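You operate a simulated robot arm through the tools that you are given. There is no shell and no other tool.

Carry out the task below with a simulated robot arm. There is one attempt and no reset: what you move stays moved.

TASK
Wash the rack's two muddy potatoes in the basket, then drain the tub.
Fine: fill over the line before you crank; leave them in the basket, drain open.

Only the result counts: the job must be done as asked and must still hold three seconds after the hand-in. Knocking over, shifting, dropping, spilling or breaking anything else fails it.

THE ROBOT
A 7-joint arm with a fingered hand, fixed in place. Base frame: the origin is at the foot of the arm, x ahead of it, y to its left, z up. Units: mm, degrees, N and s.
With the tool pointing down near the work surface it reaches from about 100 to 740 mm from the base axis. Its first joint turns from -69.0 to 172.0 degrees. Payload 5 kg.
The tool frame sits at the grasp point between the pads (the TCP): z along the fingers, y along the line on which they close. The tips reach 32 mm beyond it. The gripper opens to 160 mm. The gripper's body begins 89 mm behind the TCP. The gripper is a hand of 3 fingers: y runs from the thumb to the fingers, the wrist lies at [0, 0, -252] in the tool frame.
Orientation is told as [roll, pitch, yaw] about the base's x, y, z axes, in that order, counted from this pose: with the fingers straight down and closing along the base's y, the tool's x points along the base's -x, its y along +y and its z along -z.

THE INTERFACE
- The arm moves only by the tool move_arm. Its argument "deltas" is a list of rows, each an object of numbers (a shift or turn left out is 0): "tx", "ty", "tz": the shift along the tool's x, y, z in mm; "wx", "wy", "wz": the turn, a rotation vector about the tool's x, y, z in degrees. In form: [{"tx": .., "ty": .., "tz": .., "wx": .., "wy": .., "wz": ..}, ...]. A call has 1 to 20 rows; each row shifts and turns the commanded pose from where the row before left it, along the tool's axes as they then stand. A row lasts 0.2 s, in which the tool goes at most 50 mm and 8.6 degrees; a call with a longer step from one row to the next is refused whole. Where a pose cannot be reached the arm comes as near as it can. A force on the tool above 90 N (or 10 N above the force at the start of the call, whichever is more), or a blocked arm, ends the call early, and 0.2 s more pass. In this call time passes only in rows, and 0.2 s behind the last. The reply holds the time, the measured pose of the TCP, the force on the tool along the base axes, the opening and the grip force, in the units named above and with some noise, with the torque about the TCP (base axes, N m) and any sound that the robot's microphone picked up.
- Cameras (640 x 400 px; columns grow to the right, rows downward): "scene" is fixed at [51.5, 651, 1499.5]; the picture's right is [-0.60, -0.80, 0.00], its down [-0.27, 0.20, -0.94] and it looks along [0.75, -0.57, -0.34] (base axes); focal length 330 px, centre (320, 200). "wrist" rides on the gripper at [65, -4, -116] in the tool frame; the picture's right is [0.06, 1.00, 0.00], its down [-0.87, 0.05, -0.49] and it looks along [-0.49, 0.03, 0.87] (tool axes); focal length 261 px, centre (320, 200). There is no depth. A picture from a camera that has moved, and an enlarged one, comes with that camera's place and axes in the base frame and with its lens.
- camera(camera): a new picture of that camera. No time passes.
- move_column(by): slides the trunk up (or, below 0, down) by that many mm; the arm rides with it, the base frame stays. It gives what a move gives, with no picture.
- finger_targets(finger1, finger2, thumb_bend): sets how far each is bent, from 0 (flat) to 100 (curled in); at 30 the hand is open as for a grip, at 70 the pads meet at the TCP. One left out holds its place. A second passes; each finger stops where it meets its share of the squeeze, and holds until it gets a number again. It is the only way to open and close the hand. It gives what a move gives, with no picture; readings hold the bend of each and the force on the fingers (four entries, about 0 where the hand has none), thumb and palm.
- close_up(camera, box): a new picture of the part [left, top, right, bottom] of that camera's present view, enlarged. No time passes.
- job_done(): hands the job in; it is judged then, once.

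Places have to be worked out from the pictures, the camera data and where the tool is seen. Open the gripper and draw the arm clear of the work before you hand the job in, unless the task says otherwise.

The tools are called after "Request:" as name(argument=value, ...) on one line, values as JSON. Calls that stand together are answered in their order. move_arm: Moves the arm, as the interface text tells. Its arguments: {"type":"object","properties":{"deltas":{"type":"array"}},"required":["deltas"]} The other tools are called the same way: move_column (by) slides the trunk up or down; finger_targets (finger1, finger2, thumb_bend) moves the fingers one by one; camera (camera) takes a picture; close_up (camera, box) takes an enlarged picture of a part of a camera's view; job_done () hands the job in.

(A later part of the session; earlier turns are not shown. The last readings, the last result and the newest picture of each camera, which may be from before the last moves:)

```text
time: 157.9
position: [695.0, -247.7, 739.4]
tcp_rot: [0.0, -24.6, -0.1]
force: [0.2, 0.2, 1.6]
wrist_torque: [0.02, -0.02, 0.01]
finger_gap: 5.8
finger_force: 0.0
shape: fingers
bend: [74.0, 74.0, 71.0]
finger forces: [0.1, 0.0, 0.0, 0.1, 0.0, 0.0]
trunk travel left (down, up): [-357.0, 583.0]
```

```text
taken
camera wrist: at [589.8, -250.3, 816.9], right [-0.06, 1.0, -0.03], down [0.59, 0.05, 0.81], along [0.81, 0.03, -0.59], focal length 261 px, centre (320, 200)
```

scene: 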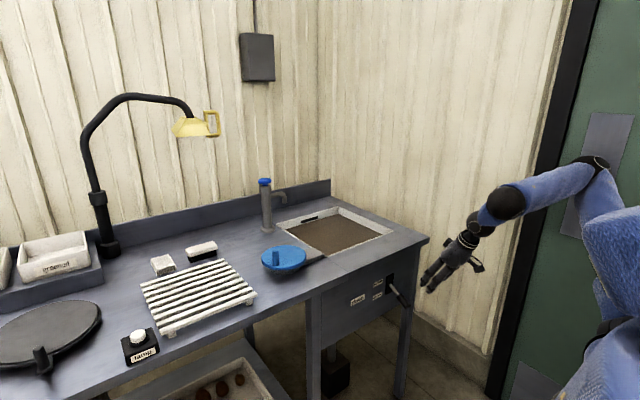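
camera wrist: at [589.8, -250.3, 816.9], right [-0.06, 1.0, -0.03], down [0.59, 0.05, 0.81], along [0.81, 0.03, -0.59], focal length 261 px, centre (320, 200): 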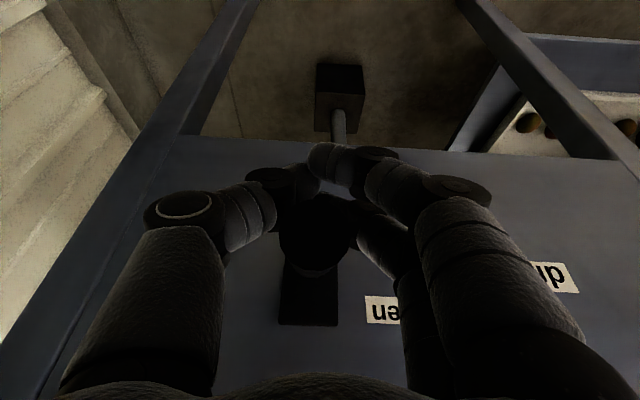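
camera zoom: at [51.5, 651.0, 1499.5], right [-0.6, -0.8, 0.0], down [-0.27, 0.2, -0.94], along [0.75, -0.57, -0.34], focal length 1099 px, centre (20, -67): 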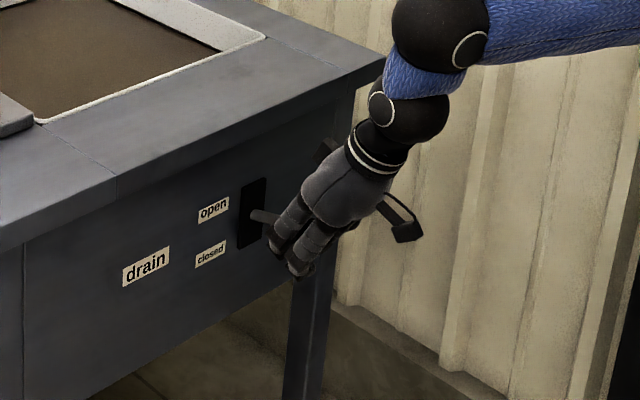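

The handle now points up toward the camera, so the lever has apparently snapped over to "open". I check the tub and lever in the scene.

Request:
move_arm(deltas=[{"tz": 0}, {"tz": 0}, {"tz": 0}])

Request:
camera(camera="scene")

Request:
close_up(camera="scene", box=[340, 220, 480, 340])

Request:
close_up(camera="wrist", box=[240, 140, 400, 340])

```text
time: 158.8
position: [695.2, -249.5, 737.5]
tcp_rot: [0.0, -24.5, -0.1]
force: [-0.4, 1.2, 0.6]
wrist_torque: [-0.03, -0.02, 0.0]
finger_gap: 5.4
finger_force: 0.1
shape: fingers
bend: [74.0, 74.0, 71.0]
finger forces: [0.1, 0.0, 0.0, 0.0, 0.1, 0.0]
trunk travel left (down, up): [-357.0, 583.0]
```

```text
taken
```

scene: 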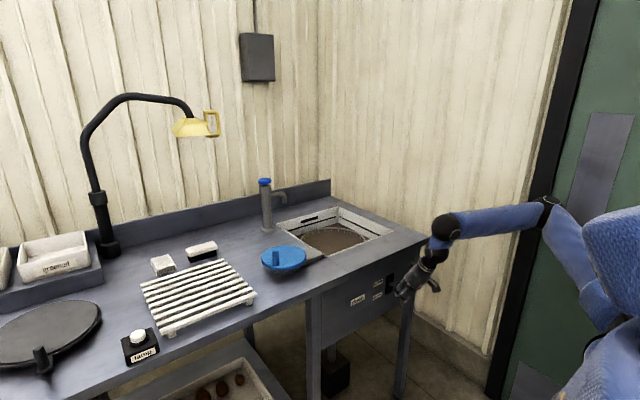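

```text
3.33 times, centred on (410, 280) of scene
camera zoom: at [51.5, 651.0, 1499.5], right [-0.6, -0.8, 0.0], down [-0.27, 0.2, -0.94], along [0.75, -0.57, -0.34], focal length 1099 px, centre (20, -67)
```

zoom: 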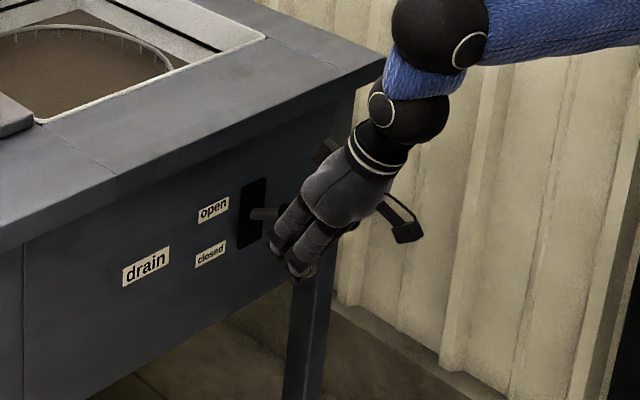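

```text
2.00 times, centred on (320, 240) of wrist
camera zoom: at [589.7, -250.8, 816.0], right [-0.05, 1.0, -0.03], down [0.59, 0.05, 0.81], along [0.81, 0.03, -0.59], focal length 521 px, centre (320, 120)
```

zoom: 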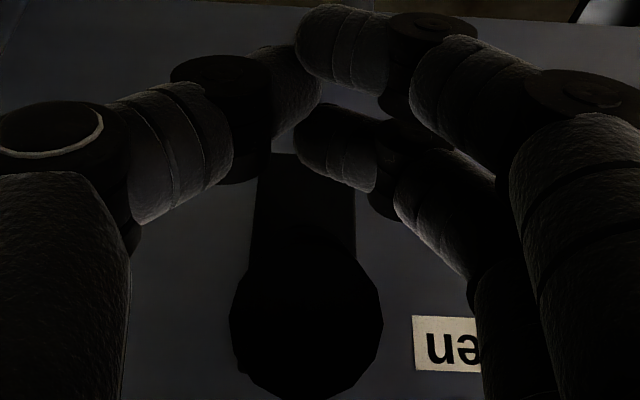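

The tub is draining and the lever has swung up to about +27–30° (open). I open the fingers wide and back straight away from it without touching it.

Request:
finger_targets(finger1=46, finger2=46, thumb_bend=46)

Request:
camera(camera="wrist")

Request:
close_up(camera="scene", box=[270, 190, 440, 320])

```text
time: 159.8
position: [695.7, -246.9, 737.2]
tcp_rot: [0.0, -24.5, -0.2]
force: [0.4, -0.8, -0.7]
wrist_torque: [-0.03, -0.02, 0.01]
finger_gap: 102.7
finger_force: 0.1
shape: fingers
bend: [46.0, 46.0, 46.0]
finger forces: [0.1, 0.0, 0.0, 0.0, 0.0, 0.0]
trunk travel left (down, up): [-357.0, 583.0]
```

```text
taken
camera wrist: at [589.6, -250.8, 816.0], right [-0.05, 1.0, -0.03], down [0.59, 0.05, 0.81], along [0.81, 0.03, -0.59], focal length 261 px, centre (320, 200)
```

wrist: 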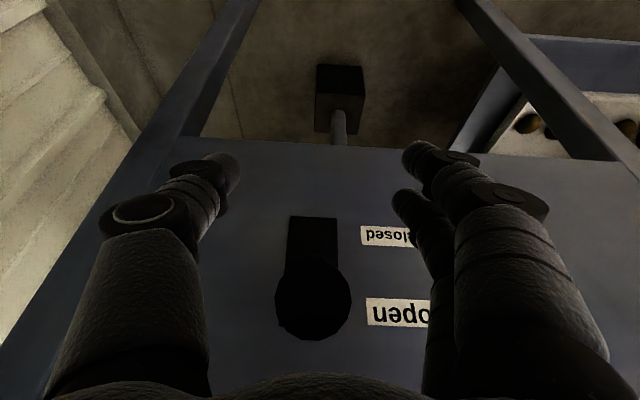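

```text
3.08 times, centred on (355, 255) of scene
camera zoom: at [51.5, 651.0, 1499.5], right [-0.6, -0.8, 0.0], down [-0.27, 0.2, -0.94], along [0.75, -0.57, -0.34], focal length 1015 px, centre (212, 31)
```

zoom: 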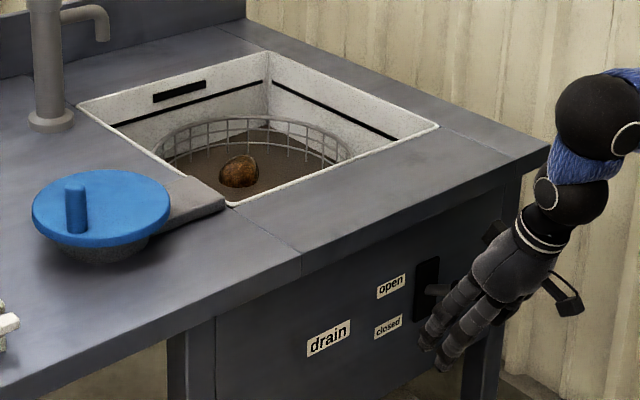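

Draining is under way. I withdraw the hand straight back from the lever by 120 mm.

Request:
move_arm(deltas=[{"tx": 18.2, "tz": -8.3}, {"tx": 36.4, "tz": -16.6}, {"tx": 36.4, "tz": -16.6}])

Request:
camera(camera="wrist")

Request:
close_up(camera="scene", box=[270, 190, 440, 320])

```text
time: 160.6
position: [593.8, -247.3, 737.1]
tcp_rot: [-0.1, -24.5, -0.1]
force: [0.3, 0.1, 0.3]
wrist_torque: [0.0, -0.02, -0.01]
finger_gap: 103.0
finger_force: 0.1
shape: fingers
bend: [46.0, 46.0, 46.0]
finger forces: [0.0, 0.0, 0.0, 0.0, 0.1, 0.0]
trunk travel left (down, up): [-357.0, 583.0]
```

```text
taken
camera wrist: at [488.9, -249.3, 816.2], right [-0.05, 1.0, -0.03], down [0.59, 0.05, 0.81], along [0.81, 0.03, -0.59], focal length 261 px, centre (320, 200)
```

wrist: 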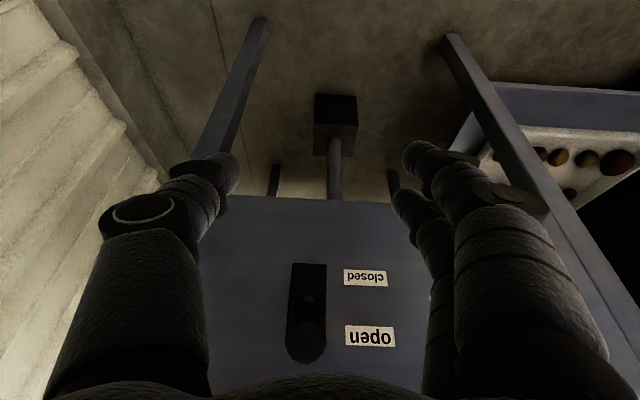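

```text
3.08 times, centred on (355, 255) of scene
camera zoom: at [51.5, 651.0, 1499.5], right [-0.6, -0.8, 0.0], down [-0.27, 0.2, -0.94], along [0.75, -0.57, -0.34], focal length 1015 px, centre (212, 31)
```

zoom: 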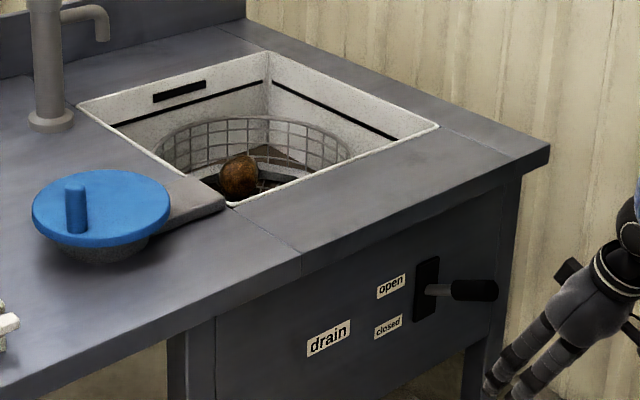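

The lever stays up at the "open" position and the tub is nearly empty. I look closely at the potato that is visible.

Request:
close_up(camera="scene", box=[310, 215, 370, 260])

Request:
move_column(by=300)

Request:
camera(camera="scene")

```text
8.89 times, centred on (340, 238) of scene
camera zoom: at [51.5, 651.0, 1499.5], right [-0.6, -0.8, 0.0], down [-0.27, 0.2, -0.94], along [0.75, -0.57, -0.34], focal length 2932 px, centre (142, -133)
```

zoom: 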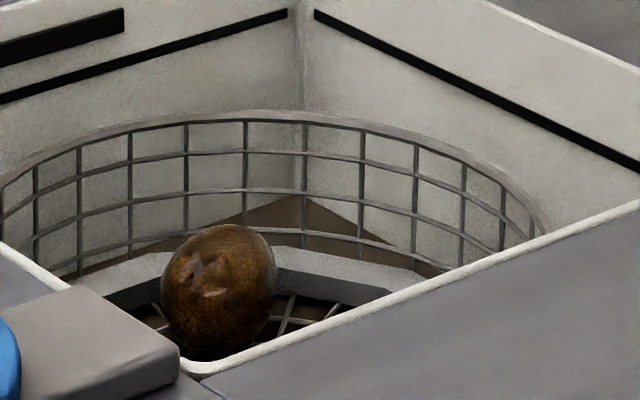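

```text
time: 163.6
position: [594.8, -245.9, 1037.3]
tcp_rot: [0.0, -24.5, -0.1]
force: [0.0, 0.0, 0.6]
wrist_torque: [0.0, -0.02, 0.02]
finger_gap: 103.1
finger_force: 0.1
shape: fingers
bend: [46.0, 46.0, 46.0]
finger forces: [0.0, 0.0, 0.1, 0.1, 0.0, 0.1]
trunk travel left (down, up): [-657.0, 283.0]
```

```text
taken
```

scene: 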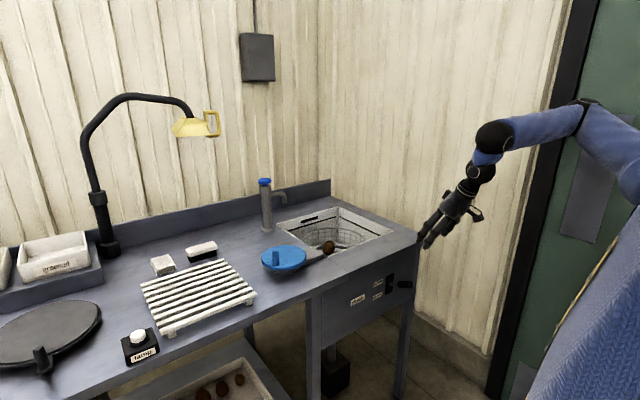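

The visible potato still looks brown, though wet. I move the hand over the front of the tub for a direct look at both potatoes.

Request:
move_arm(deltas=[{"wy": 8}, {"wy": 8}, {"wy": 8}, {"tx": -40, "tz": -15}, {"tx": -40, "tz": -15}, {"tx": -40, "tz": -15}, {"tx": -40, "tz": -15}, {"tx": -40}, {"tx": -40}])

Request:
camera(camera="wrist")

Request:
close_up(camera="wrist", box=[200, 80, 460, 280])

```text
time: 165.6
position: [836.9, -247.2, 1098.6]
tcp_rot: [-0.1, -0.5, -0.1]
force: [0.0, 0.2, 0.1]
wrist_torque: [-0.02, 0.01, -0.02]
finger_gap: 103.2
finger_force: 0.0
shape: fingers
bend: [46.0, 46.0, 46.0]
finger forces: [0.0, 0.0, 0.1, 0.1, 0.0, 0.0]
trunk travel left (down, up): [-657.0, 283.0]
```

```text
taken
camera wrist: at [770.9, -250.1, 1214.9], right [-0.06, 1.0, 0.0], down [0.87, 0.05, 0.5], along [0.5, 0.03, -0.87], focal length 261 px, centre (320, 200)
```

wrist: 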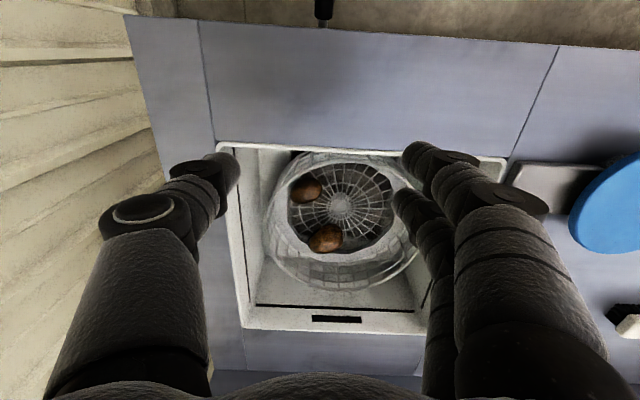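

```text
2.00 times, centred on (330, 180) of wrist
camera zoom: at [770.9, -250.1, 1214.9], right [-0.06, 1.0, 0.0], down [0.87, 0.05, 0.5], along [0.5, 0.03, -0.87], focal length 521 px, centre (300, 240)
```

zoom: 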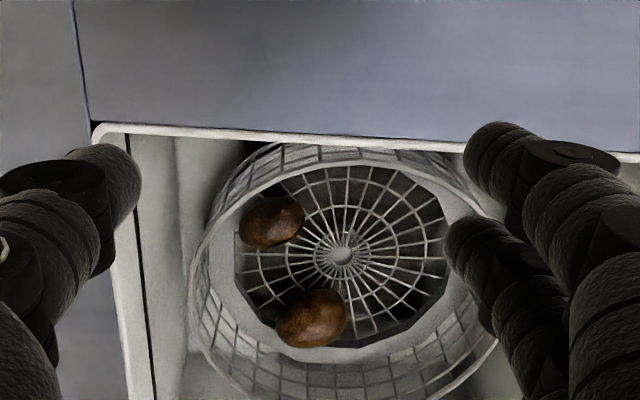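

The tub has drained and both potatoes are in the basket. I lower the camera for a closer look at their skins.

Request:
move_arm(deltas=[{"tx": -30, "ty": 10}, {"tx": -30, "ty": 10}])

Request:
move_column(by=-120)

Request:
camera(camera="wrist")

Request:
close_up(camera="wrist", box=[200, 20, 420, 180])

```text
time: 166.2
position: [894.7, -228.4, 1099.2]
tcp_rot: [0.0, -0.4, -0.2]
force: [0.9, 0.2, -0.2]
wrist_torque: [0.03, 0.0, 0.02]
finger_gap: 103.1
finger_force: 0.0
shape: fingers
bend: [46.0, 46.0, 46.0]
finger forces: [0.1, 0.0, 0.1, 0.1, 0.0, 0.0]
trunk travel left (down, up): [-657.0, 283.0]
```

```text
time: 167.7
position: [895.6, -227.0, 980.0]
tcp_rot: [0.0, -0.6, 0.0]
force: [-0.4, 0.0, -0.3]
wrist_torque: [0.0, -0.02, -0.01]
finger_gap: 102.9
finger_force: 0.3
shape: fingers
bend: [46.0, 46.0, 46.0]
finger forces: [0.0, 0.0, 0.0, 0.1, 0.0, 0.1]
trunk travel left (down, up): [-537.0, 403.0]
```

```text
taken
camera wrist: at [829.6, -230.2, 1095.6], right [-0.06, 1.0, 0.0], down [0.87, 0.05, 0.5], along [0.5, 0.03, -0.87], focal length 261 px, centre (320, 200)
```

wrist: 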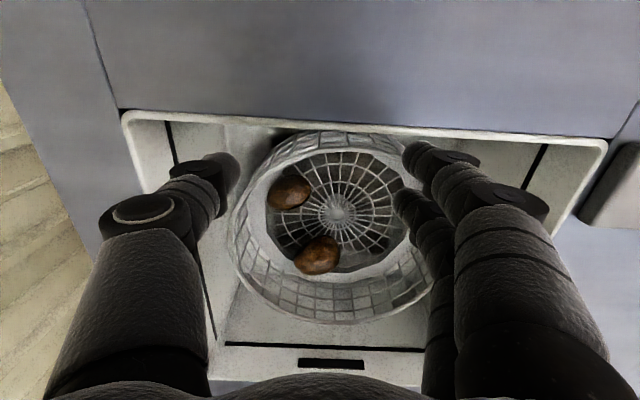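

```text
2.50 times, centred on (310, 100) of wrist
camera zoom: at [829.6, -230.2, 1095.6], right [-0.06, 1.0, 0.0], down [0.87, 0.05, 0.5], along [0.5, 0.03, -0.87], focal length 652 px, centre (345, 450)
```

zoom: 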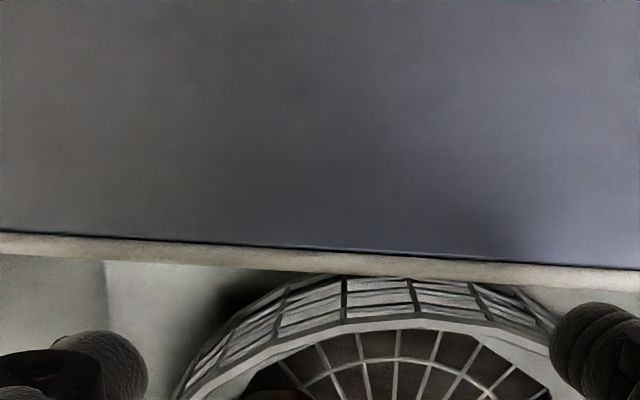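

I zoom in on the potatoes themselves.

Request:
close_up(camera="wrist", box=[250, 160, 370, 290])

Request:
close_up(camera="scene", box=[270, 190, 390, 265])

```text
3.08 times, centred on (310, 225) of wrist
camera zoom: at [829.6, -230.2, 1095.6], right [-0.06, 1.0, 0.0], down [0.87, 0.05, 0.5], along [0.5, 0.03, -0.87], focal length 802 px, centre (351, 123)
```

zoom: 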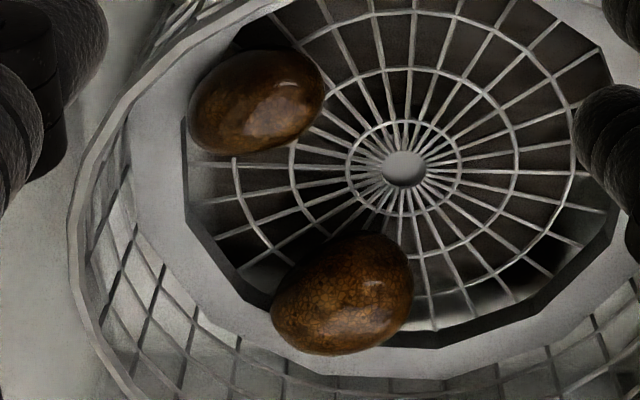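

```text
5.33 times, centred on (330, 228) of scene
camera zoom: at [51.5, 651.0, 1499.5], right [-0.6, -0.8, 0.0], down [-0.27, 0.2, -0.94], along [0.75, -0.57, -0.34], focal length 1759 px, centre (267, 53)
```

zoom: 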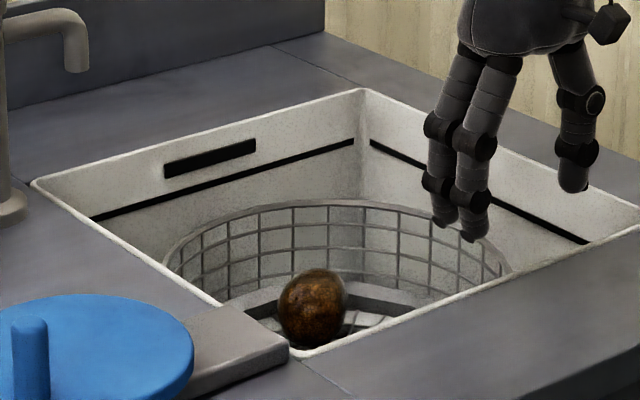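

The potatoes look wet and glossy but still dark. I zoom further to compare their skin with the original muddy look.

Request:
close_up(camera="wrist", box=[280, 225, 350, 280])

Request:
close_up(camera="wrist", box=[255, 165, 325, 220])

Request:
close_up(camera="scene", box=[315, 235, 345, 258])

Request:
close_up(camera="scene", box=[170, 350, 270, 400])

```text
7.27 times, centred on (315, 252) of wrist
camera zoom: at [829.6, -230.2, 1095.6], right [-0.06, 1.0, 0.0], down [0.87, 0.05, 0.5], along [0.5, 0.03, -0.87], focal length 1896 px, centre (356, -182)
```

zoom: 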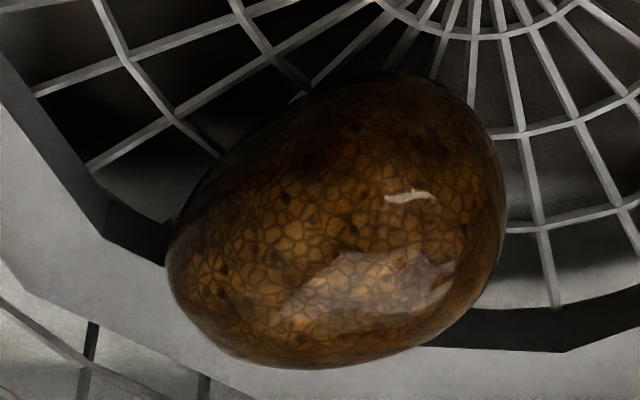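

```text
7.27 times, centred on (290, 192) of wrist
camera zoom: at [829.6, -230.2, 1095.6], right [-0.06, 1.0, 0.0], down [0.87, 0.05, 0.5], along [0.5, 0.03, -0.87], focal length 1896 px, centre (538, 254)
```

zoom: 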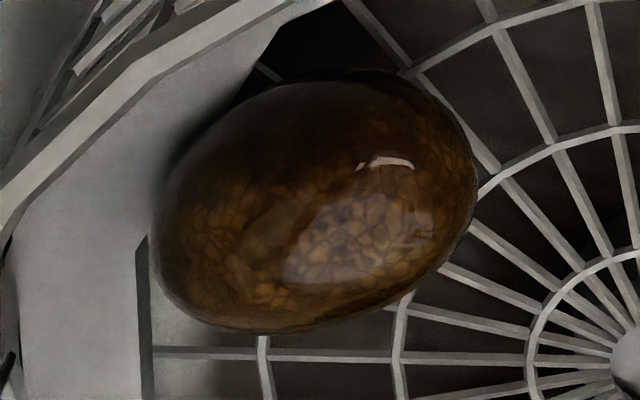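

```text
16.00 times, centred on (330, 246) of scene
camera zoom: at [51.5, 651.0, 1499.5], right [-0.6, -0.8, 0.0], down [-0.27, 0.2, -0.94], along [0.75, -0.57, -0.34], focal length 5277 px, centre (160, -544)
```

zoom: 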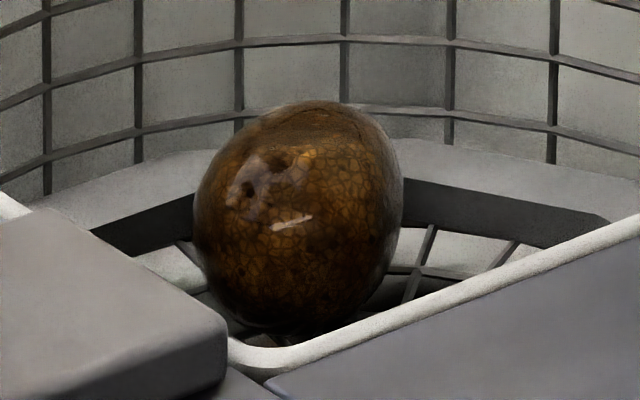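

```text
6.40 times, centred on (220, 375) of scene
camera zoom: at [51.5, 651.0, 1499.5], right [-0.6, -0.8, 0.0], down [-0.27, 0.2, -0.94], along [0.75, -0.57, -0.34], focal length 2111 px, centre (960, -920)
```

zoom: 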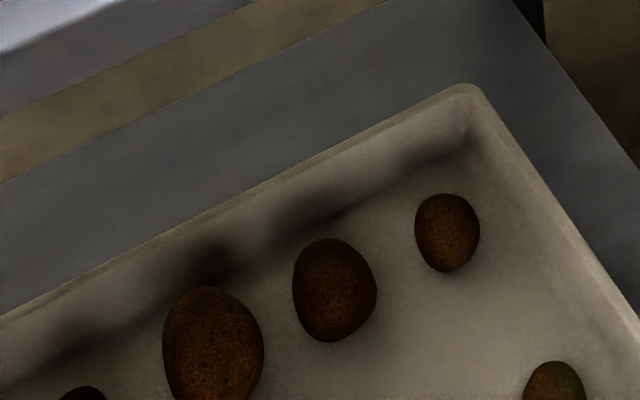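

The skins look unchanged apart from being wet — cracked mud with dark patches — so one turn was not enough. I'll repeat: close the drain, refill, and crank several full turns. First back to the front of the bench with the fingers closed as a pusher.

Request:
move_arm(deltas=[{"tz": -40}, {"tz": -40}, {"tx": 37.5, "ty": -2.8}, {"tx": 37.5, "ty": -2.8}, {"tx": 37.5, "ty": -2.8}, {"tx": 37.5, "ty": -2.8}, {"tx": 37.5, "ty": -2.8}, {"tx": 37.5, "ty": -2.8}, {"tx": 37.5, "ty": -2.8}, {"tx": 37.5, "ty": -2.8}, {"wy": -8}, {"wy": -8}, {"wy": -8}])

Request:
finger_targets(finger1=70, finger2=70, thumb_bend=70)

Request:
close_up(camera="scene", box=[340, 220, 480, 340])

```text
time: 170.4
position: [592.6, -251.2, 1058.2]
tcp_rot: [0.0, -24.5, -0.1]
force: [0.9, -0.7, -0.1]
wrist_torque: [0.01, 0.02, 0.0]
finger_gap: 103.0
finger_force: 0.0
shape: fingers
bend: [46.0, 46.0, 46.0]
finger forces: [0.1, 0.0, 0.0, 0.0, 0.1, 0.0]
trunk travel left (down, up): [-537.0, 403.0]
```

```text
time: 171.4
position: [593.6, -249.0, 1057.2]
tcp_rot: [0.1, -24.4, -0.2]
force: [0.8, -0.4, 0.4]
wrist_torque: [0.03, -0.01, 0.0]
finger_gap: 12.7
finger_force: 0.0
shape: fingers
bend: [70.0, 70.0, 70.0]
finger forces: [0.0, 0.0, 0.1, 0.0, 0.0, 0.0]
trunk travel left (down, up): [-537.0, 403.0]
```

```text
3.33 times, centred on (410, 280) of scene
camera zoom: at [51.5, 651.0, 1499.5], right [-0.6, -0.8, 0.0], down [-0.27, 0.2, -0.94], along [0.75, -0.57, -0.34], focal length 1099 px, centre (20, -67)
```

zoom: 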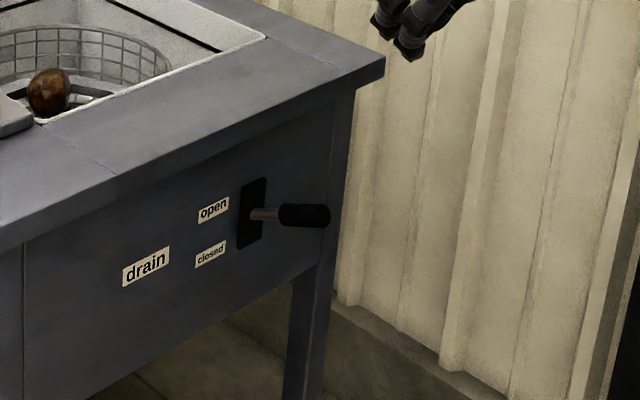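

The lever is clearly up at "open". I lower the trunk and move over the handle.

Request:
move_column(by=-175)

Request:
move_arm(deltas=[{"tx": -29, "tz": 13.2}, {"tx": -29, "tz": 13.2}, {"tx": -29, "tz": 13.2}])

Request:
camera(camera="wrist")

Request:
close_up(camera="scene", box=[340, 220, 480, 340])

```text
time: 173.4
position: [593.9, -248.6, 881.6]
tcp_rot: [-0.1, -24.5, -0.1]
force: [-0.1, -1.0, 0.2]
wrist_torque: [0.0, 0.03, -0.02]
finger_gap: 12.7
finger_force: 0.1
shape: fingers
bend: [70.0, 70.0, 70.0]
finger forces: [0.0, 0.1, 0.0, 0.0, 0.0, 0.0]
trunk travel left (down, up): [-362.0, 578.0]
```

```text
time: 174.2
position: [689.4, -250.0, 881.4]
tcp_rot: [0.0, -24.5, -0.1]
force: [-0.4, 0.4, -0.6]
wrist_torque: [0.01, -0.01, 0.0]
finger_gap: 12.8
finger_force: 0.2
shape: fingers
bend: [70.0, 70.0, 70.0]
finger forces: [0.0, 0.0, 0.0, 0.0, 0.0, 0.0]
trunk travel left (down, up): [-362.0, 578.0]
```

```text
taken
camera wrist: at [583.8, -252.7, 960.5], right [-0.05, 1.0, -0.03], down [0.59, 0.05, 0.81], along [0.81, 0.03, -0.59], focal length 261 px, centre (320, 200)
```

wrist: 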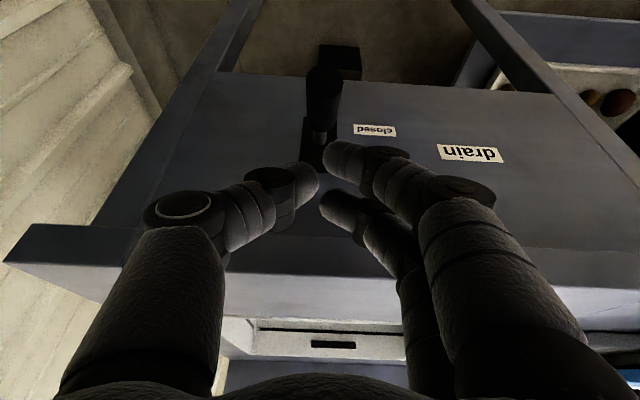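

```text
3.33 times, centred on (410, 280) of scene
camera zoom: at [51.5, 651.0, 1499.5], right [-0.6, -0.8, 0.0], down [-0.27, 0.2, -0.94], along [0.75, -0.57, -0.34], focal length 1099 px, centre (20, -67)
```

zoom: 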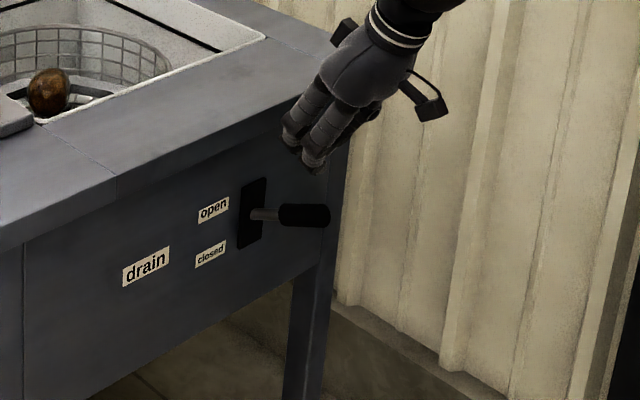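

The finger bundle is right above the handle. I push straight down in steps.

Request:
move_arm(deltas=[{"tx": 8.3, "tz": 18.2}, {"tx": 8.3, "tz": 18.2}, {"tx": 6.2, "tz": 13.7}, {"tx": 6.2, "tz": 13.7}])

Request:
close_up(camera="scene", box=[340, 220, 480, 340])

```text
time: 175.2
position: [688.8, -250.0, 811.9]
tcp_rot: [0.0, -24.4, -0.1]
force: [-0.9, 3.3, 2.3]
wrist_torque: [0.13, 0.05, -0.03]
finger_gap: 15.7
finger_force: 2.0
shape: fingers
bend: [69.0, 70.0, 70.0]
finger forces: [3.9, 0.1, 0.1, 0.1, 0.0, 0.0]
trunk travel left (down, up): [-362.0, 578.0]
```

```text
3.33 times, centred on (410, 280) of scene
camera zoom: at [51.5, 651.0, 1499.5], right [-0.6, -0.8, 0.0], down [-0.27, 0.2, -0.94], along [0.75, -0.57, -0.34], focal length 1099 px, centre (20, -67)
```

zoom: 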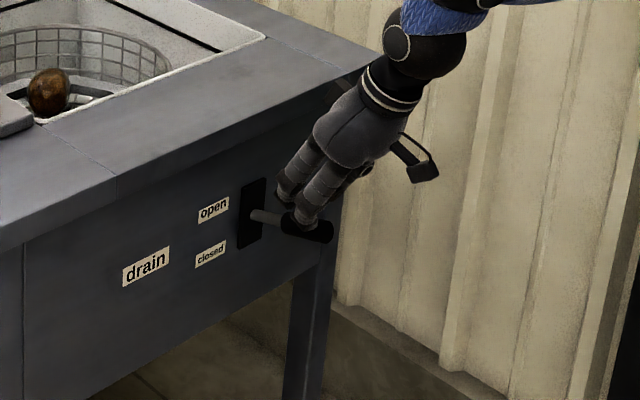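

The lever yields easily. I continue pushing down.

Request:
move_arm(deltas=[{"tx": 6.2, "tz": 13.7}, {"tx": 6.2, "tz": 13.7}, {"tx": 6.2, "tz": 13.7}, {"tx": 4, "tz": 9}])

Request:
close_up(camera="scene", box=[340, 220, 480, 340])

Request:
camera(camera="wrist")

```text
time: 176.2
position: [689.4, -250.2, 756.5]
tcp_rot: [0.0, -24.4, -0.1]
force: [-0.5, 0.0, 0.8]
wrist_torque: [-0.01, 0.02, 0.03]
finger_gap: 12.9
finger_force: 0.0
shape: fingers
bend: [70.0, 70.0, 70.0]
finger forces: [0.1, 0.0, 0.0, 0.0, 0.1, 0.0]
trunk travel left (down, up): [-362.0, 578.0]
```

```text
3.33 times, centred on (410, 280) of scene
camera zoom: at [51.5, 651.0, 1499.5], right [-0.6, -0.8, 0.0], down [-0.27, 0.2, -0.94], along [0.75, -0.57, -0.34], focal length 1099 px, centre (20, -67)
```

zoom: 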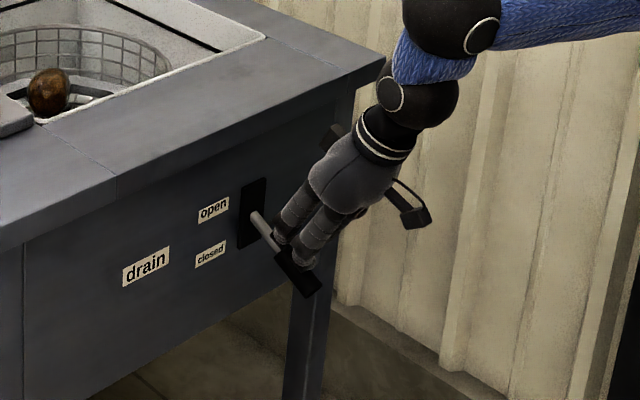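

```text
taken
camera wrist: at [583.7, -252.6, 835.5], right [-0.05, 1.0, -0.03], down [0.59, 0.05, 0.81], along [0.81, 0.03, -0.59], focal length 261 px, centre (320, 200)
```

wrist: 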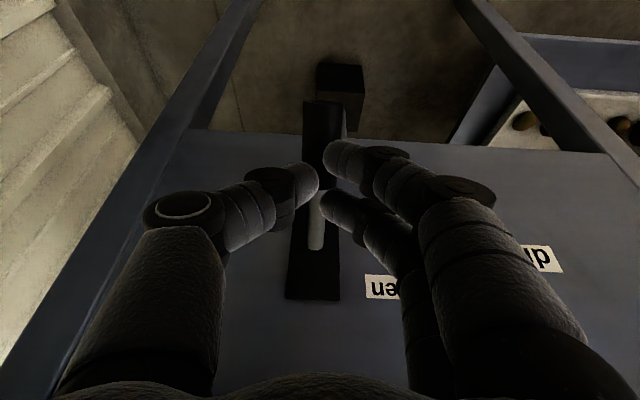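

The lever snapped down to "closed", as at the start. I rise clear of it, raise the trunk and travel back to the tap with the same pressing posture as before.

Request:
move_arm(deltas=[{"tx": -12.5, "tz": -27.3}, {"tx": -12.5, "tz": -27.3}, {"tx": 22.7, "tz": -10.4}, {"tx": 22.7, "tz": -10.4}])

Request:
move_column(by=215)

Request:
close_up(camera="scene", box=[340, 220, 480, 340])

Request:
move_arm(deltas=[{"tx": -36.2, "ty": 23, "tz": -2.1}, {"tx": -36.2, "ty": 23, "tz": -2.1}, {"tx": -36.2, "ty": 23, "tz": -2.1}, {"tx": -36.2, "ty": 23, "tz": -2.1}, {"tx": -36.2, "ty": 23, "tz": -2.1}, {"tx": -36.2, "ty": 23, "tz": -2.1}, {"tx": -36.2, "ty": 23, "tz": -2.1}, {"tx": -36.2, "ty": 23, "tz": -2.1}, {"tx": -36.2, "ty": 23, "tz": -2.1}, {"wx": -3.1, "wz": -6.8}, {"wx": -3.1, "wz": -6.8}, {"wy": -8.4}, {"wy": -8.4}, {"wy": -8.4}, {"wy": -8.3}])

```text
time: 177.2
position: [640.0, -249.2, 816.7]
tcp_rot: [0.0, -24.4, 0.0]
force: [0.7, 0.4, -0.5]
wrist_torque: [-0.01, 0.01, 0.02]
finger_gap: 12.6
finger_force: 0.0
shape: fingers
bend: [70.0, 70.0, 70.0]
finger forces: [0.1, 0.0, 0.0, 0.0, 0.1, 0.1]
trunk travel left (down, up): [-362.0, 578.0]
```

```text
time: 179.5
position: [640.1, -251.5, 1031.2]
tcp_rot: [0.1, -24.4, -0.1]
force: [0.2, 1.0, 0.0]
wrist_torque: [0.01, 0.03, -0.02]
finger_gap: 12.6
finger_force: 0.1
shape: fingers
bend: [70.0, 70.0, 70.0]
finger forces: [0.0, 0.0, 0.1, 0.1, 0.0, 0.0]
trunk travel left (down, up): [-577.0, 363.0]
```

```text
3.33 times, centred on (410, 280) of scene
camera zoom: at [51.5, 651.0, 1499.5], right [-0.6, -0.8, 0.0], down [-0.27, 0.2, -0.94], along [0.75, -0.57, -0.34], focal length 1099 px, centre (20, -67)
```

zoom: 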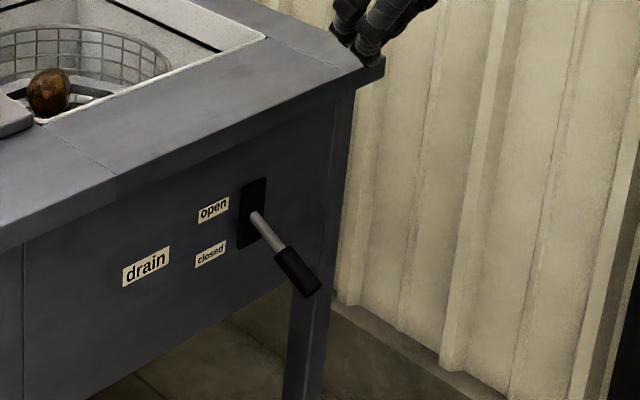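

```text
time: 182.7
position: [930.6, -44.5, 1184.6]
tcp_rot: [0.0, -58.1, 14.8]
force: [-0.6, -0.4, 0.5]
wrist_torque: [0.0, 0.02, -0.01]
finger_gap: 13.1
finger_force: 0.0
shape: fingers
bend: [70.0, 70.0, 70.0]
finger forces: [0.0, 0.1, 0.0, 0.0, 0.1, 0.0]
trunk travel left (down, up): [-577.0, 363.0]
```

The lever shows "closed". I go to the point above the tap knob as before.

Request:
move_arm(deltas=[{"tx": -35.1, "ty": 5.6, "tz": 25.4}, {"tx": -35.1, "ty": 5.6, "tz": 25.4}, {"tx": -35.1, "ty": 5.6, "tz": 25.4}, {"tx": -35.1, "ty": 5.6, "tz": 25.4}, {"tx": -1.1, "ty": -2.3, "tz": 37.3}, {"tx": -1.1, "ty": -2.3, "tz": 37.3}, {"tx": -1.1, "ty": -2.3, "tz": 37.3}, {"tx": -1.1, "ty": -2.3, "tz": 37.3}])

Request:
camera(camera="wrist")

```text
time: 184.5
position: [1206.6, 42.6, 1172.0]
tcp_rot: [-0.1, -57.9, 14.9]
force: [0.4, 0.0, 0.3]
wrist_torque: [-0.02, -0.01, -0.01]
finger_gap: 12.5
finger_force: 0.0
shape: fingers
bend: [70.0, 70.0, 70.0]
finger forces: [0.1, 0.1, 0.0, 0.0, 0.0, 0.1]
trunk travel left (down, up): [-577.0, 363.0]
```

```text
taken
camera wrist: at [1080.7, 6.8, 1178.7], right [-0.29, 0.96, -0.05], down [0.03, 0.06, 1.0], along [0.96, 0.29, -0.05], focal length 261 px, centre (320, 200)
```

wrist: 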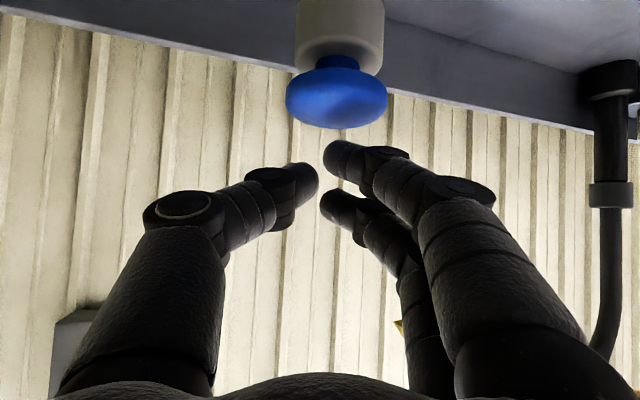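

I press the knob and hold it, checking the level after about 3.4 s.

Request:
move_arm(deltas=[{"tx": 9.3, "tz": 5.8}, {"tx": 6.2, "tz": 3.9}, {"tz": 0}, {"tz": 0}, {"tz": 0}, {"tz": 0}, {"tz": 0}, {"tz": 0}, {"tz": 0}, {"tz": 0}, {"tz": 0}, {"tz": 0}, {"tz": 0}, {"tz": 0}, {"tz": 0}, {"tz": 0}, {"tz": 0}])

Request:
close_up(camera="scene", box=[270, 190, 390, 265])

```text
time: 188.1
position: [1205.9, 43.4, 1155.5]
tcp_rot: [0.0, -58.0, 15.0]
force: [0.7, 1.3, 5.7]
wrist_torque: [0.11, -0.12, 0.0]
finger_gap: 12.4
finger_force: 3.0
shape: fingers
bend: [70.0, 70.0, 70.0]
finger forces: [6.2, 0.1, 0.0, 0.1, 0.0, 0.0]
trunk travel left (down, up): [-577.0, 363.0]
heard: click
```

```text
5.33 times, centred on (330, 228) of scene
camera zoom: at [51.5, 651.0, 1499.5], right [-0.6, -0.8, 0.0], down [-0.27, 0.2, -0.94], along [0.75, -0.57, -0.34], focal length 1759 px, centre (267, 53)
```

zoom: 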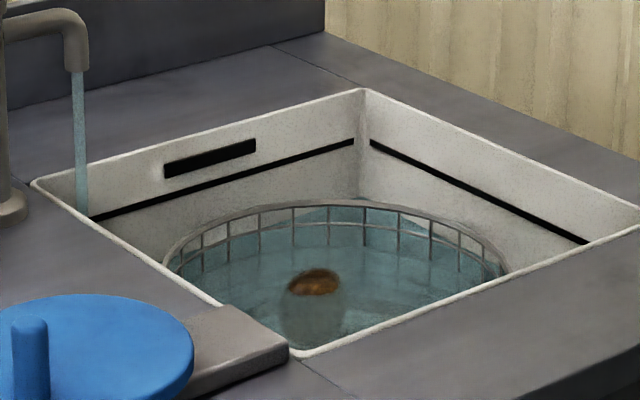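

The water rises clear; level is about z≈800. I hold 1.4 s more.

Request:
move_arm(deltas=[{"tz": 0}, {"tz": 0}, {"tz": 0}, {"tz": 0}, {"tz": 0}, {"tz": 0}])

Request:
close_up(camera="scene", box=[270, 190, 390, 265])

```text
time: 189.5
position: [1206.0, 44.0, 1155.6]
tcp_rot: [-0.1, -58.0, 14.9]
force: [1.1, 1.0, 5.2]
wrist_torque: [0.12, -0.11, -0.01]
finger_gap: 12.0
finger_force: 3.5
shape: fingers
bend: [70.0, 70.0, 70.0]
finger forces: [6.2, 0.0, 0.0, 0.0, 0.0, 0.0]
trunk travel left (down, up): [-577.0, 363.0]
```

```text
5.33 times, centred on (330, 228) of scene
camera zoom: at [51.5, 651.0, 1499.5], right [-0.6, -0.8, 0.0], down [-0.27, 0.2, -0.94], along [0.75, -0.57, -0.34], focal length 1759 px, centre (267, 53)
```

zoom: 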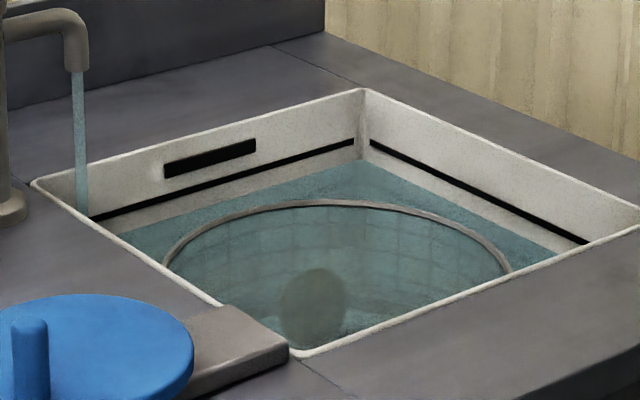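

About 20 mm below the line. I hold 0.6 s more and release in the same call.

Request:
move_arm(deltas=[{"tz": 0}, {"tz": 0}, {"tz": 0}, {"tx": -8.5, "tz": -5.3}, {"tx": -8.5, "tz": -5.3}])

Request:
close_up(camera="scene", box=[280, 205, 340, 240])

Request:
close_up(camera="scene", box=[240, 165, 400, 265])

```text
time: 190.7
position: [1205.4, 43.8, 1174.3]
tcp_rot: [-0.2, -57.9, 15.0]
force: [-0.1, 0.0, -0.2]
wrist_torque: [0.05, 0.0, -0.01]
finger_gap: 12.4
finger_force: 0.1
shape: fingers
bend: [70.0, 70.0, 70.0]
finger forces: [0.0, 0.1, 0.0, 0.0, 0.0, 0.0]
trunk travel left (down, up): [-577.0, 363.0]
```

```text
10.67 times, centred on (310, 222) of scene
camera zoom: at [51.5, 651.0, 1499.5], right [-0.6, -0.8, 0.0], down [-0.27, 0.2, -0.94], along [0.75, -0.57, -0.34], focal length 3518 px, centre (427, -40)
```

zoom: 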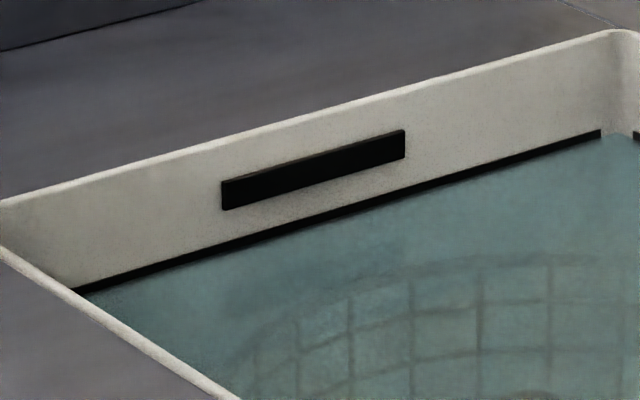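

```text
4.00 times, centred on (320, 215) of scene
camera zoom: at [51.5, 651.0, 1499.5], right [-0.6, -0.8, 0.0], down [-0.27, 0.2, -0.94], along [0.75, -0.57, -0.34], focal length 1319 px, centre (320, 140)
```

zoom: 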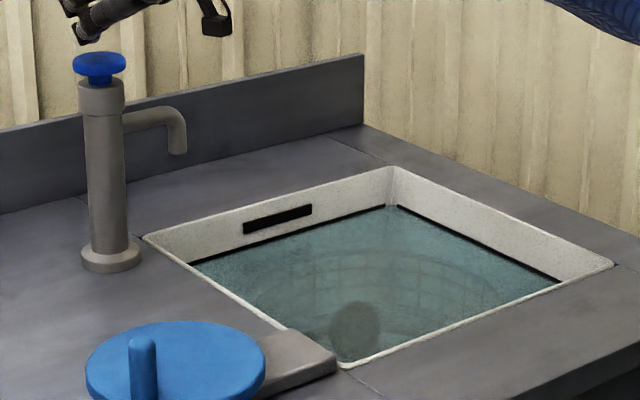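

The level is right at the line's lower edge. I give one slightly longer pulse, about 0.35 s, for some 10 mm.

Request:
move_arm(deltas=[{"tx": 10, "tz": 6.2}, {"tx": 6.5, "tz": 4.1}, {"tz": 0}, {"tx": -8.5, "tz": -5.3}, {"tx": -8.5, "tz": -5.3}])

Request:
close_up(camera="scene", box=[280, 205, 340, 240])

```text
time: 191.9
position: [1206.3, 44.7, 1177.1]
tcp_rot: [-0.1, -57.9, 14.8]
force: [-0.6, 0.7, 0.4]
wrist_torque: [-0.02, 0.0, 0.0]
finger_gap: 12.4
finger_force: 0.1
shape: fingers
bend: [70.0, 70.0, 70.0]
finger forces: [0.0, 0.0, 0.1, 0.0, 0.1, 0.0]
trunk travel left (down, up): [-577.0, 363.0]
heard: click
```

```text
10.67 times, centred on (310, 222) of scene
camera zoom: at [51.5, 651.0, 1499.5], right [-0.6, -0.8, 0.0], down [-0.27, 0.2, -0.94], along [0.75, -0.57, -0.34], focal length 3518 px, centre (427, -40)
```

zoom: 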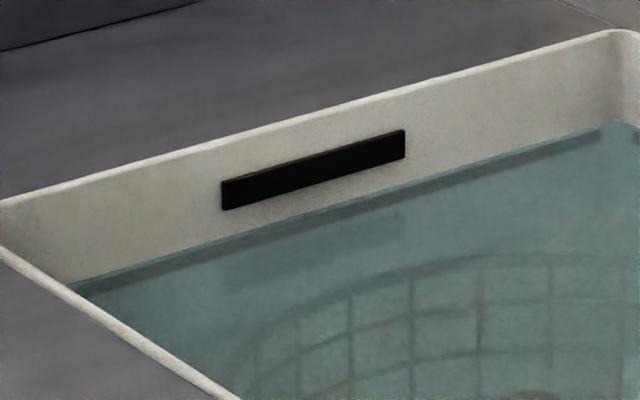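

Just over the line. One more short pulse, as last time, brings it comfortably above.

Request:
move_arm(deltas=[{"tx": 11.8, "tz": 7.4}, {"tx": 7.2, "tz": 4.5}, {"tx": -9, "tz": -5.6}, {"tx": -9.5, "tz": -6}])

Request:
close_up(camera="scene", box=[280, 205, 340, 240])

```text
time: 192.9
position: [1206.6, 42.7, 1175.7]
tcp_rot: [-0.1, -57.9, 15.1]
force: [-0.6, 0.2, -0.2]
wrist_torque: [0.01, 0.01, -0.02]
finger_gap: 12.3
finger_force: 0.1
shape: fingers
bend: [70.0, 70.0, 70.0]
finger forces: [0.0, 0.0, 0.0, 0.0, 0.0, 0.1]
trunk travel left (down, up): [-577.0, 363.0]
heard: click
```

```text
10.67 times, centred on (310, 222) of scene
camera zoom: at [51.5, 651.0, 1499.5], right [-0.6, -0.8, 0.0], down [-0.27, 0.2, -0.94], along [0.75, -0.57, -0.34], focal length 3518 px, centre (427, -40)
```

zoom: 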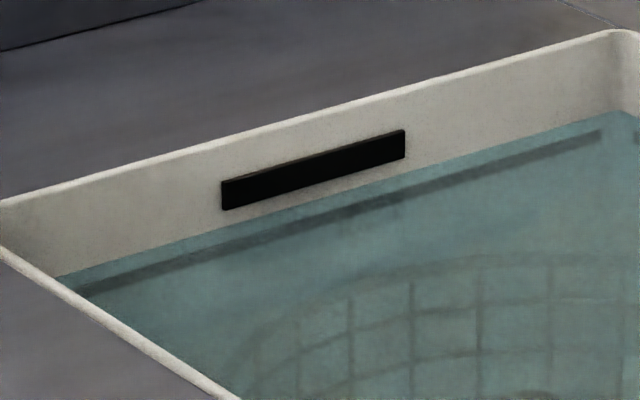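

Filled again to the same safe level. I retreat from the tap and return to the crank by the earlier route.

Request:
move_arm(deltas=[{"tz": -37.5}, {"tz": -37.5}, {"tz": -37.5}, {"tz": -37.5}, {"tx": 26.8, "ty": 13.6, "tz": -23.9}, {"tx": 26.8, "ty": 13.6, "tz": -23.9}, {"tx": 26.8, "ty": 13.6, "tz": -23.9}, {"tx": 26.8, "ty": 13.6, "tz": -23.9}, {"tx": 26.8, "ty": 13.6, "tz": -23.9}, {"wy": 8.5}, {"wy": 8.5}, {"wy": 8.5}, {"wy": 8.5}, {"wy": 8.5}, {"wz": -8.5}])

Request:
finger_targets(finger1=54, finger2=54, thumb_bend=54)

Request:
move_arm(deltas=[{"wx": -2.4}, {"tx": -5.6, "ty": 33.7, "tz": 20}, {"tx": -5.6, "ty": 33.7, "tz": 20}, {"tx": -5.6, "ty": 33.7, "tz": 20}, {"tx": -5.6, "ty": 33.7, "tz": 20}, {"wy": 7.2}])

Request:
camera(camera="wrist")

```text
time: 196.1
position: [898.6, 31.0, 1205.5]
tcp_rot: [-2.4, -15.2, 23.6]
force: [0.4, 0.6, -0.3]
wrist_torque: [0.05, 0.02, 0.01]
finger_gap: 12.3
finger_force: 0.1
shape: fingers
bend: [70.0, 70.0, 70.0]
finger forces: [0.0, 0.1, 0.0, 0.0, 0.0, 0.1]
trunk travel left (down, up): [-577.0, 363.0]
```

```text
time: 197.1
position: [897.6, 32.9, 1205.1]
tcp_rot: [-2.4, -15.3, 23.6]
force: [-0.1, -0.2, -0.3]
wrist_torque: [0.0, 0.0, -0.01]
finger_gap: 70.4
finger_force: 0.1
shape: fingers
bend: [54.0, 54.0, 54.0]
finger forces: [0.1, 0.1, 0.0, 0.0, 0.0, 0.1]
trunk travel left (down, up): [-577.0, 363.0]
```

```text
time: 198.5
position: [882.5, 175.0, 1133.6]
tcp_rot: [-0.1, -8.0, 23.8]
force: [-0.4, 1.0, -0.3]
wrist_torque: [-0.03, 0.0, 0.01]
finger_gap: 70.8
finger_force: 0.0
shape: fingers
bend: [54.0, 54.0, 54.0]
finger forces: [0.1, 0.0, 0.0, 0.0, 0.0, 0.0]
trunk travel left (down, up): [-577.0, 363.0]
```

```text
taken
camera wrist: at [811.5, 139.4, 1239.7], right [-0.46, 0.89, -0.01], down [0.7, 0.37, 0.61], along [0.54, 0.27, -0.79], focal length 261 px, centre (320, 200)
```

wrist: 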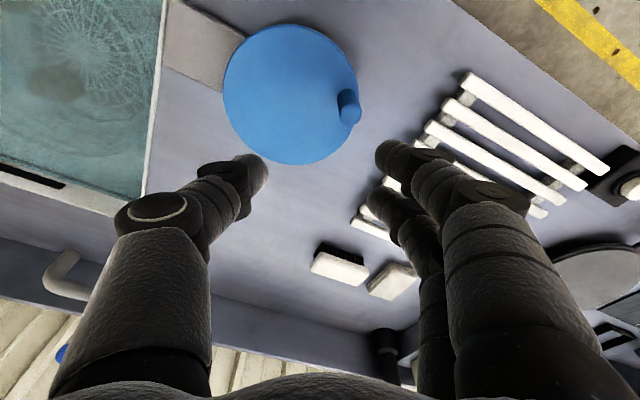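

The peg stands at ≈(874,200). I move above the pinch position and descend around it.

Request:
move_arm(deltas=[{"tx": 6.3, "ty": 26.8, "tz": -0.9}, {"tx": 5, "tz": 36}, {"tx": 5, "tz": 36}, {"tx": 4, "tz": 28.6}])

Request:
camera(camera="wrist")

```text
time: 199.5
position: [869.1, 195.2, 1032.8]
tcp_rot: [0.1, -8.1, 23.5]
force: [0.3, 0.4, -0.2]
wrist_torque: [0.03, 0.03, 0.05]
finger_gap: 70.6
finger_force: 0.1
shape: fingers
bend: [54.0, 54.0, 54.0]
finger forces: [0.1, 0.0, 0.0, 0.0, 0.1, 0.0]
trunk travel left (down, up): [-577.0, 363.0]
```

```text
taken
camera wrist: at [798.4, 159.5, 1137.4], right [-0.46, 0.89, -0.01], down [0.7, 0.37, 0.61], along [0.54, 0.27, -0.79], focal length 261 px, centre (320, 200)
```

wrist: 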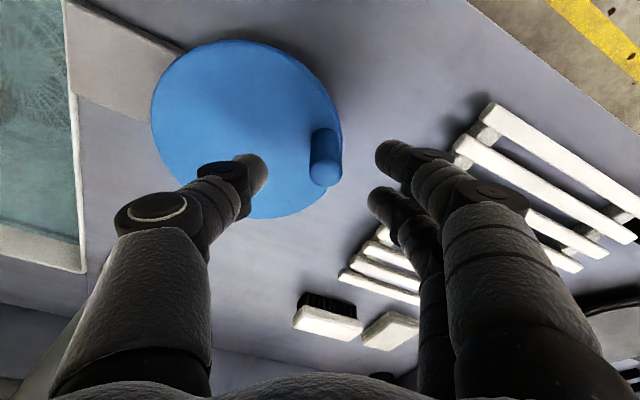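

I fine-tune by 2 mm and descend the last 45 mm, then hook finger 1 past the peg and pinch hard with finger 2 and thumb.

Request:
move_arm(deltas=[{"tx": 3.3, "ty": 2.4, "tz": 22}, {"tx": 3.2, "tz": 22}])

Request:
finger_targets(finger1=80)

Request:
finger_targets(finger2=72, thumb_bend=70)

Request:
close_up(camera="wrist", box=[240, 120, 440, 260])

```text
time: 200.1
position: [866.7, 197.1, 989.2]
tcp_rot: [0.1, -8.1, 23.7]
force: [-0.4, -0.3, -0.6]
wrist_torque: [-0.04, -0.01, 0.02]
finger_gap: 70.7
finger_force: 0.0
shape: fingers
bend: [54.0, 54.0, 54.0]
finger forces: [0.0, 0.1, 0.0, 0.0, 0.0, 0.0]
trunk travel left (down, up): [-577.0, 363.0]
```

```text
time: 201.1
position: [866.3, 197.4, 988.1]
tcp_rot: [0.1, -8.1, 23.7]
force: [0.5, 0.9, 0.0]
wrist_torque: [-0.02, -0.03, 0.0]
finger_gap: 28.9
finger_force: 0.0
shape: fingers
bend: [80.0, 54.0, 54.0]
finger forces: [0.1, 0.1, 0.2, 0.1, 0.0, 0.0]
trunk travel left (down, up): [-577.0, 363.0]
```

```text
time: 202.1
position: [866.8, 197.3, 987.2]
tcp_rot: [-0.1, -8.1, 23.6]
force: [0.7, -0.8, -4.2]
wrist_torque: [-0.07, -0.02, 0.03]
finger_gap: 10.3
finger_force: 6.3
shape: fingers
bend: [80.0, 69.0, 68.0]
finger forces: [0.0, 5.2, 0.0, 0.0, 7.6, 0.1]
trunk travel left (down, up): [-577.0, 363.0]
```

```text
2.86 times, centred on (340, 190) of wrist
camera zoom: at [795.9, 162.4, 1093.2], right [-0.46, 0.89, -0.01], down [0.7, 0.37, 0.61], along [0.54, 0.27, -0.79], focal length 745 px, centre (263, 229)
```

zoom: 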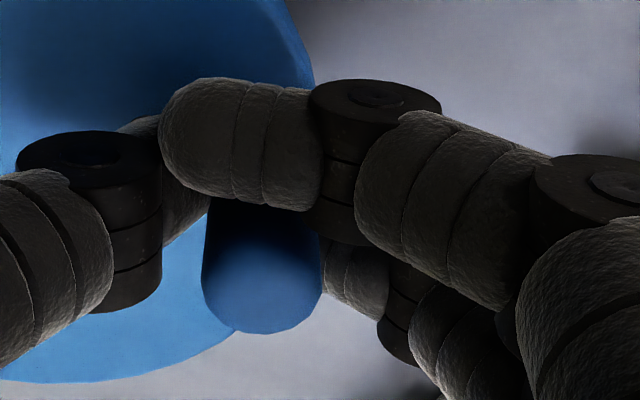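

Same good hold as before. Now a stronger pinch.

Request:
finger_targets(finger2=100, thumb_bend=86)

```text
time: 203.1
position: [868.4, 197.1, 987.1]
tcp_rot: [0.0, -7.9, 23.6]
force: [6.9, -8.8, -12.2]
wrist_torque: [-0.1, -0.07, 0.0]
finger_gap: 8.9
finger_force: 17.6
shape: fingers
bend: [80.0, 70.0, 67.0]
finger forces: [0.0, 11.6, 0.0, 0.1, 24.5, 0.0]
trunk travel left (down, up): [-577.0, 363.0]
```

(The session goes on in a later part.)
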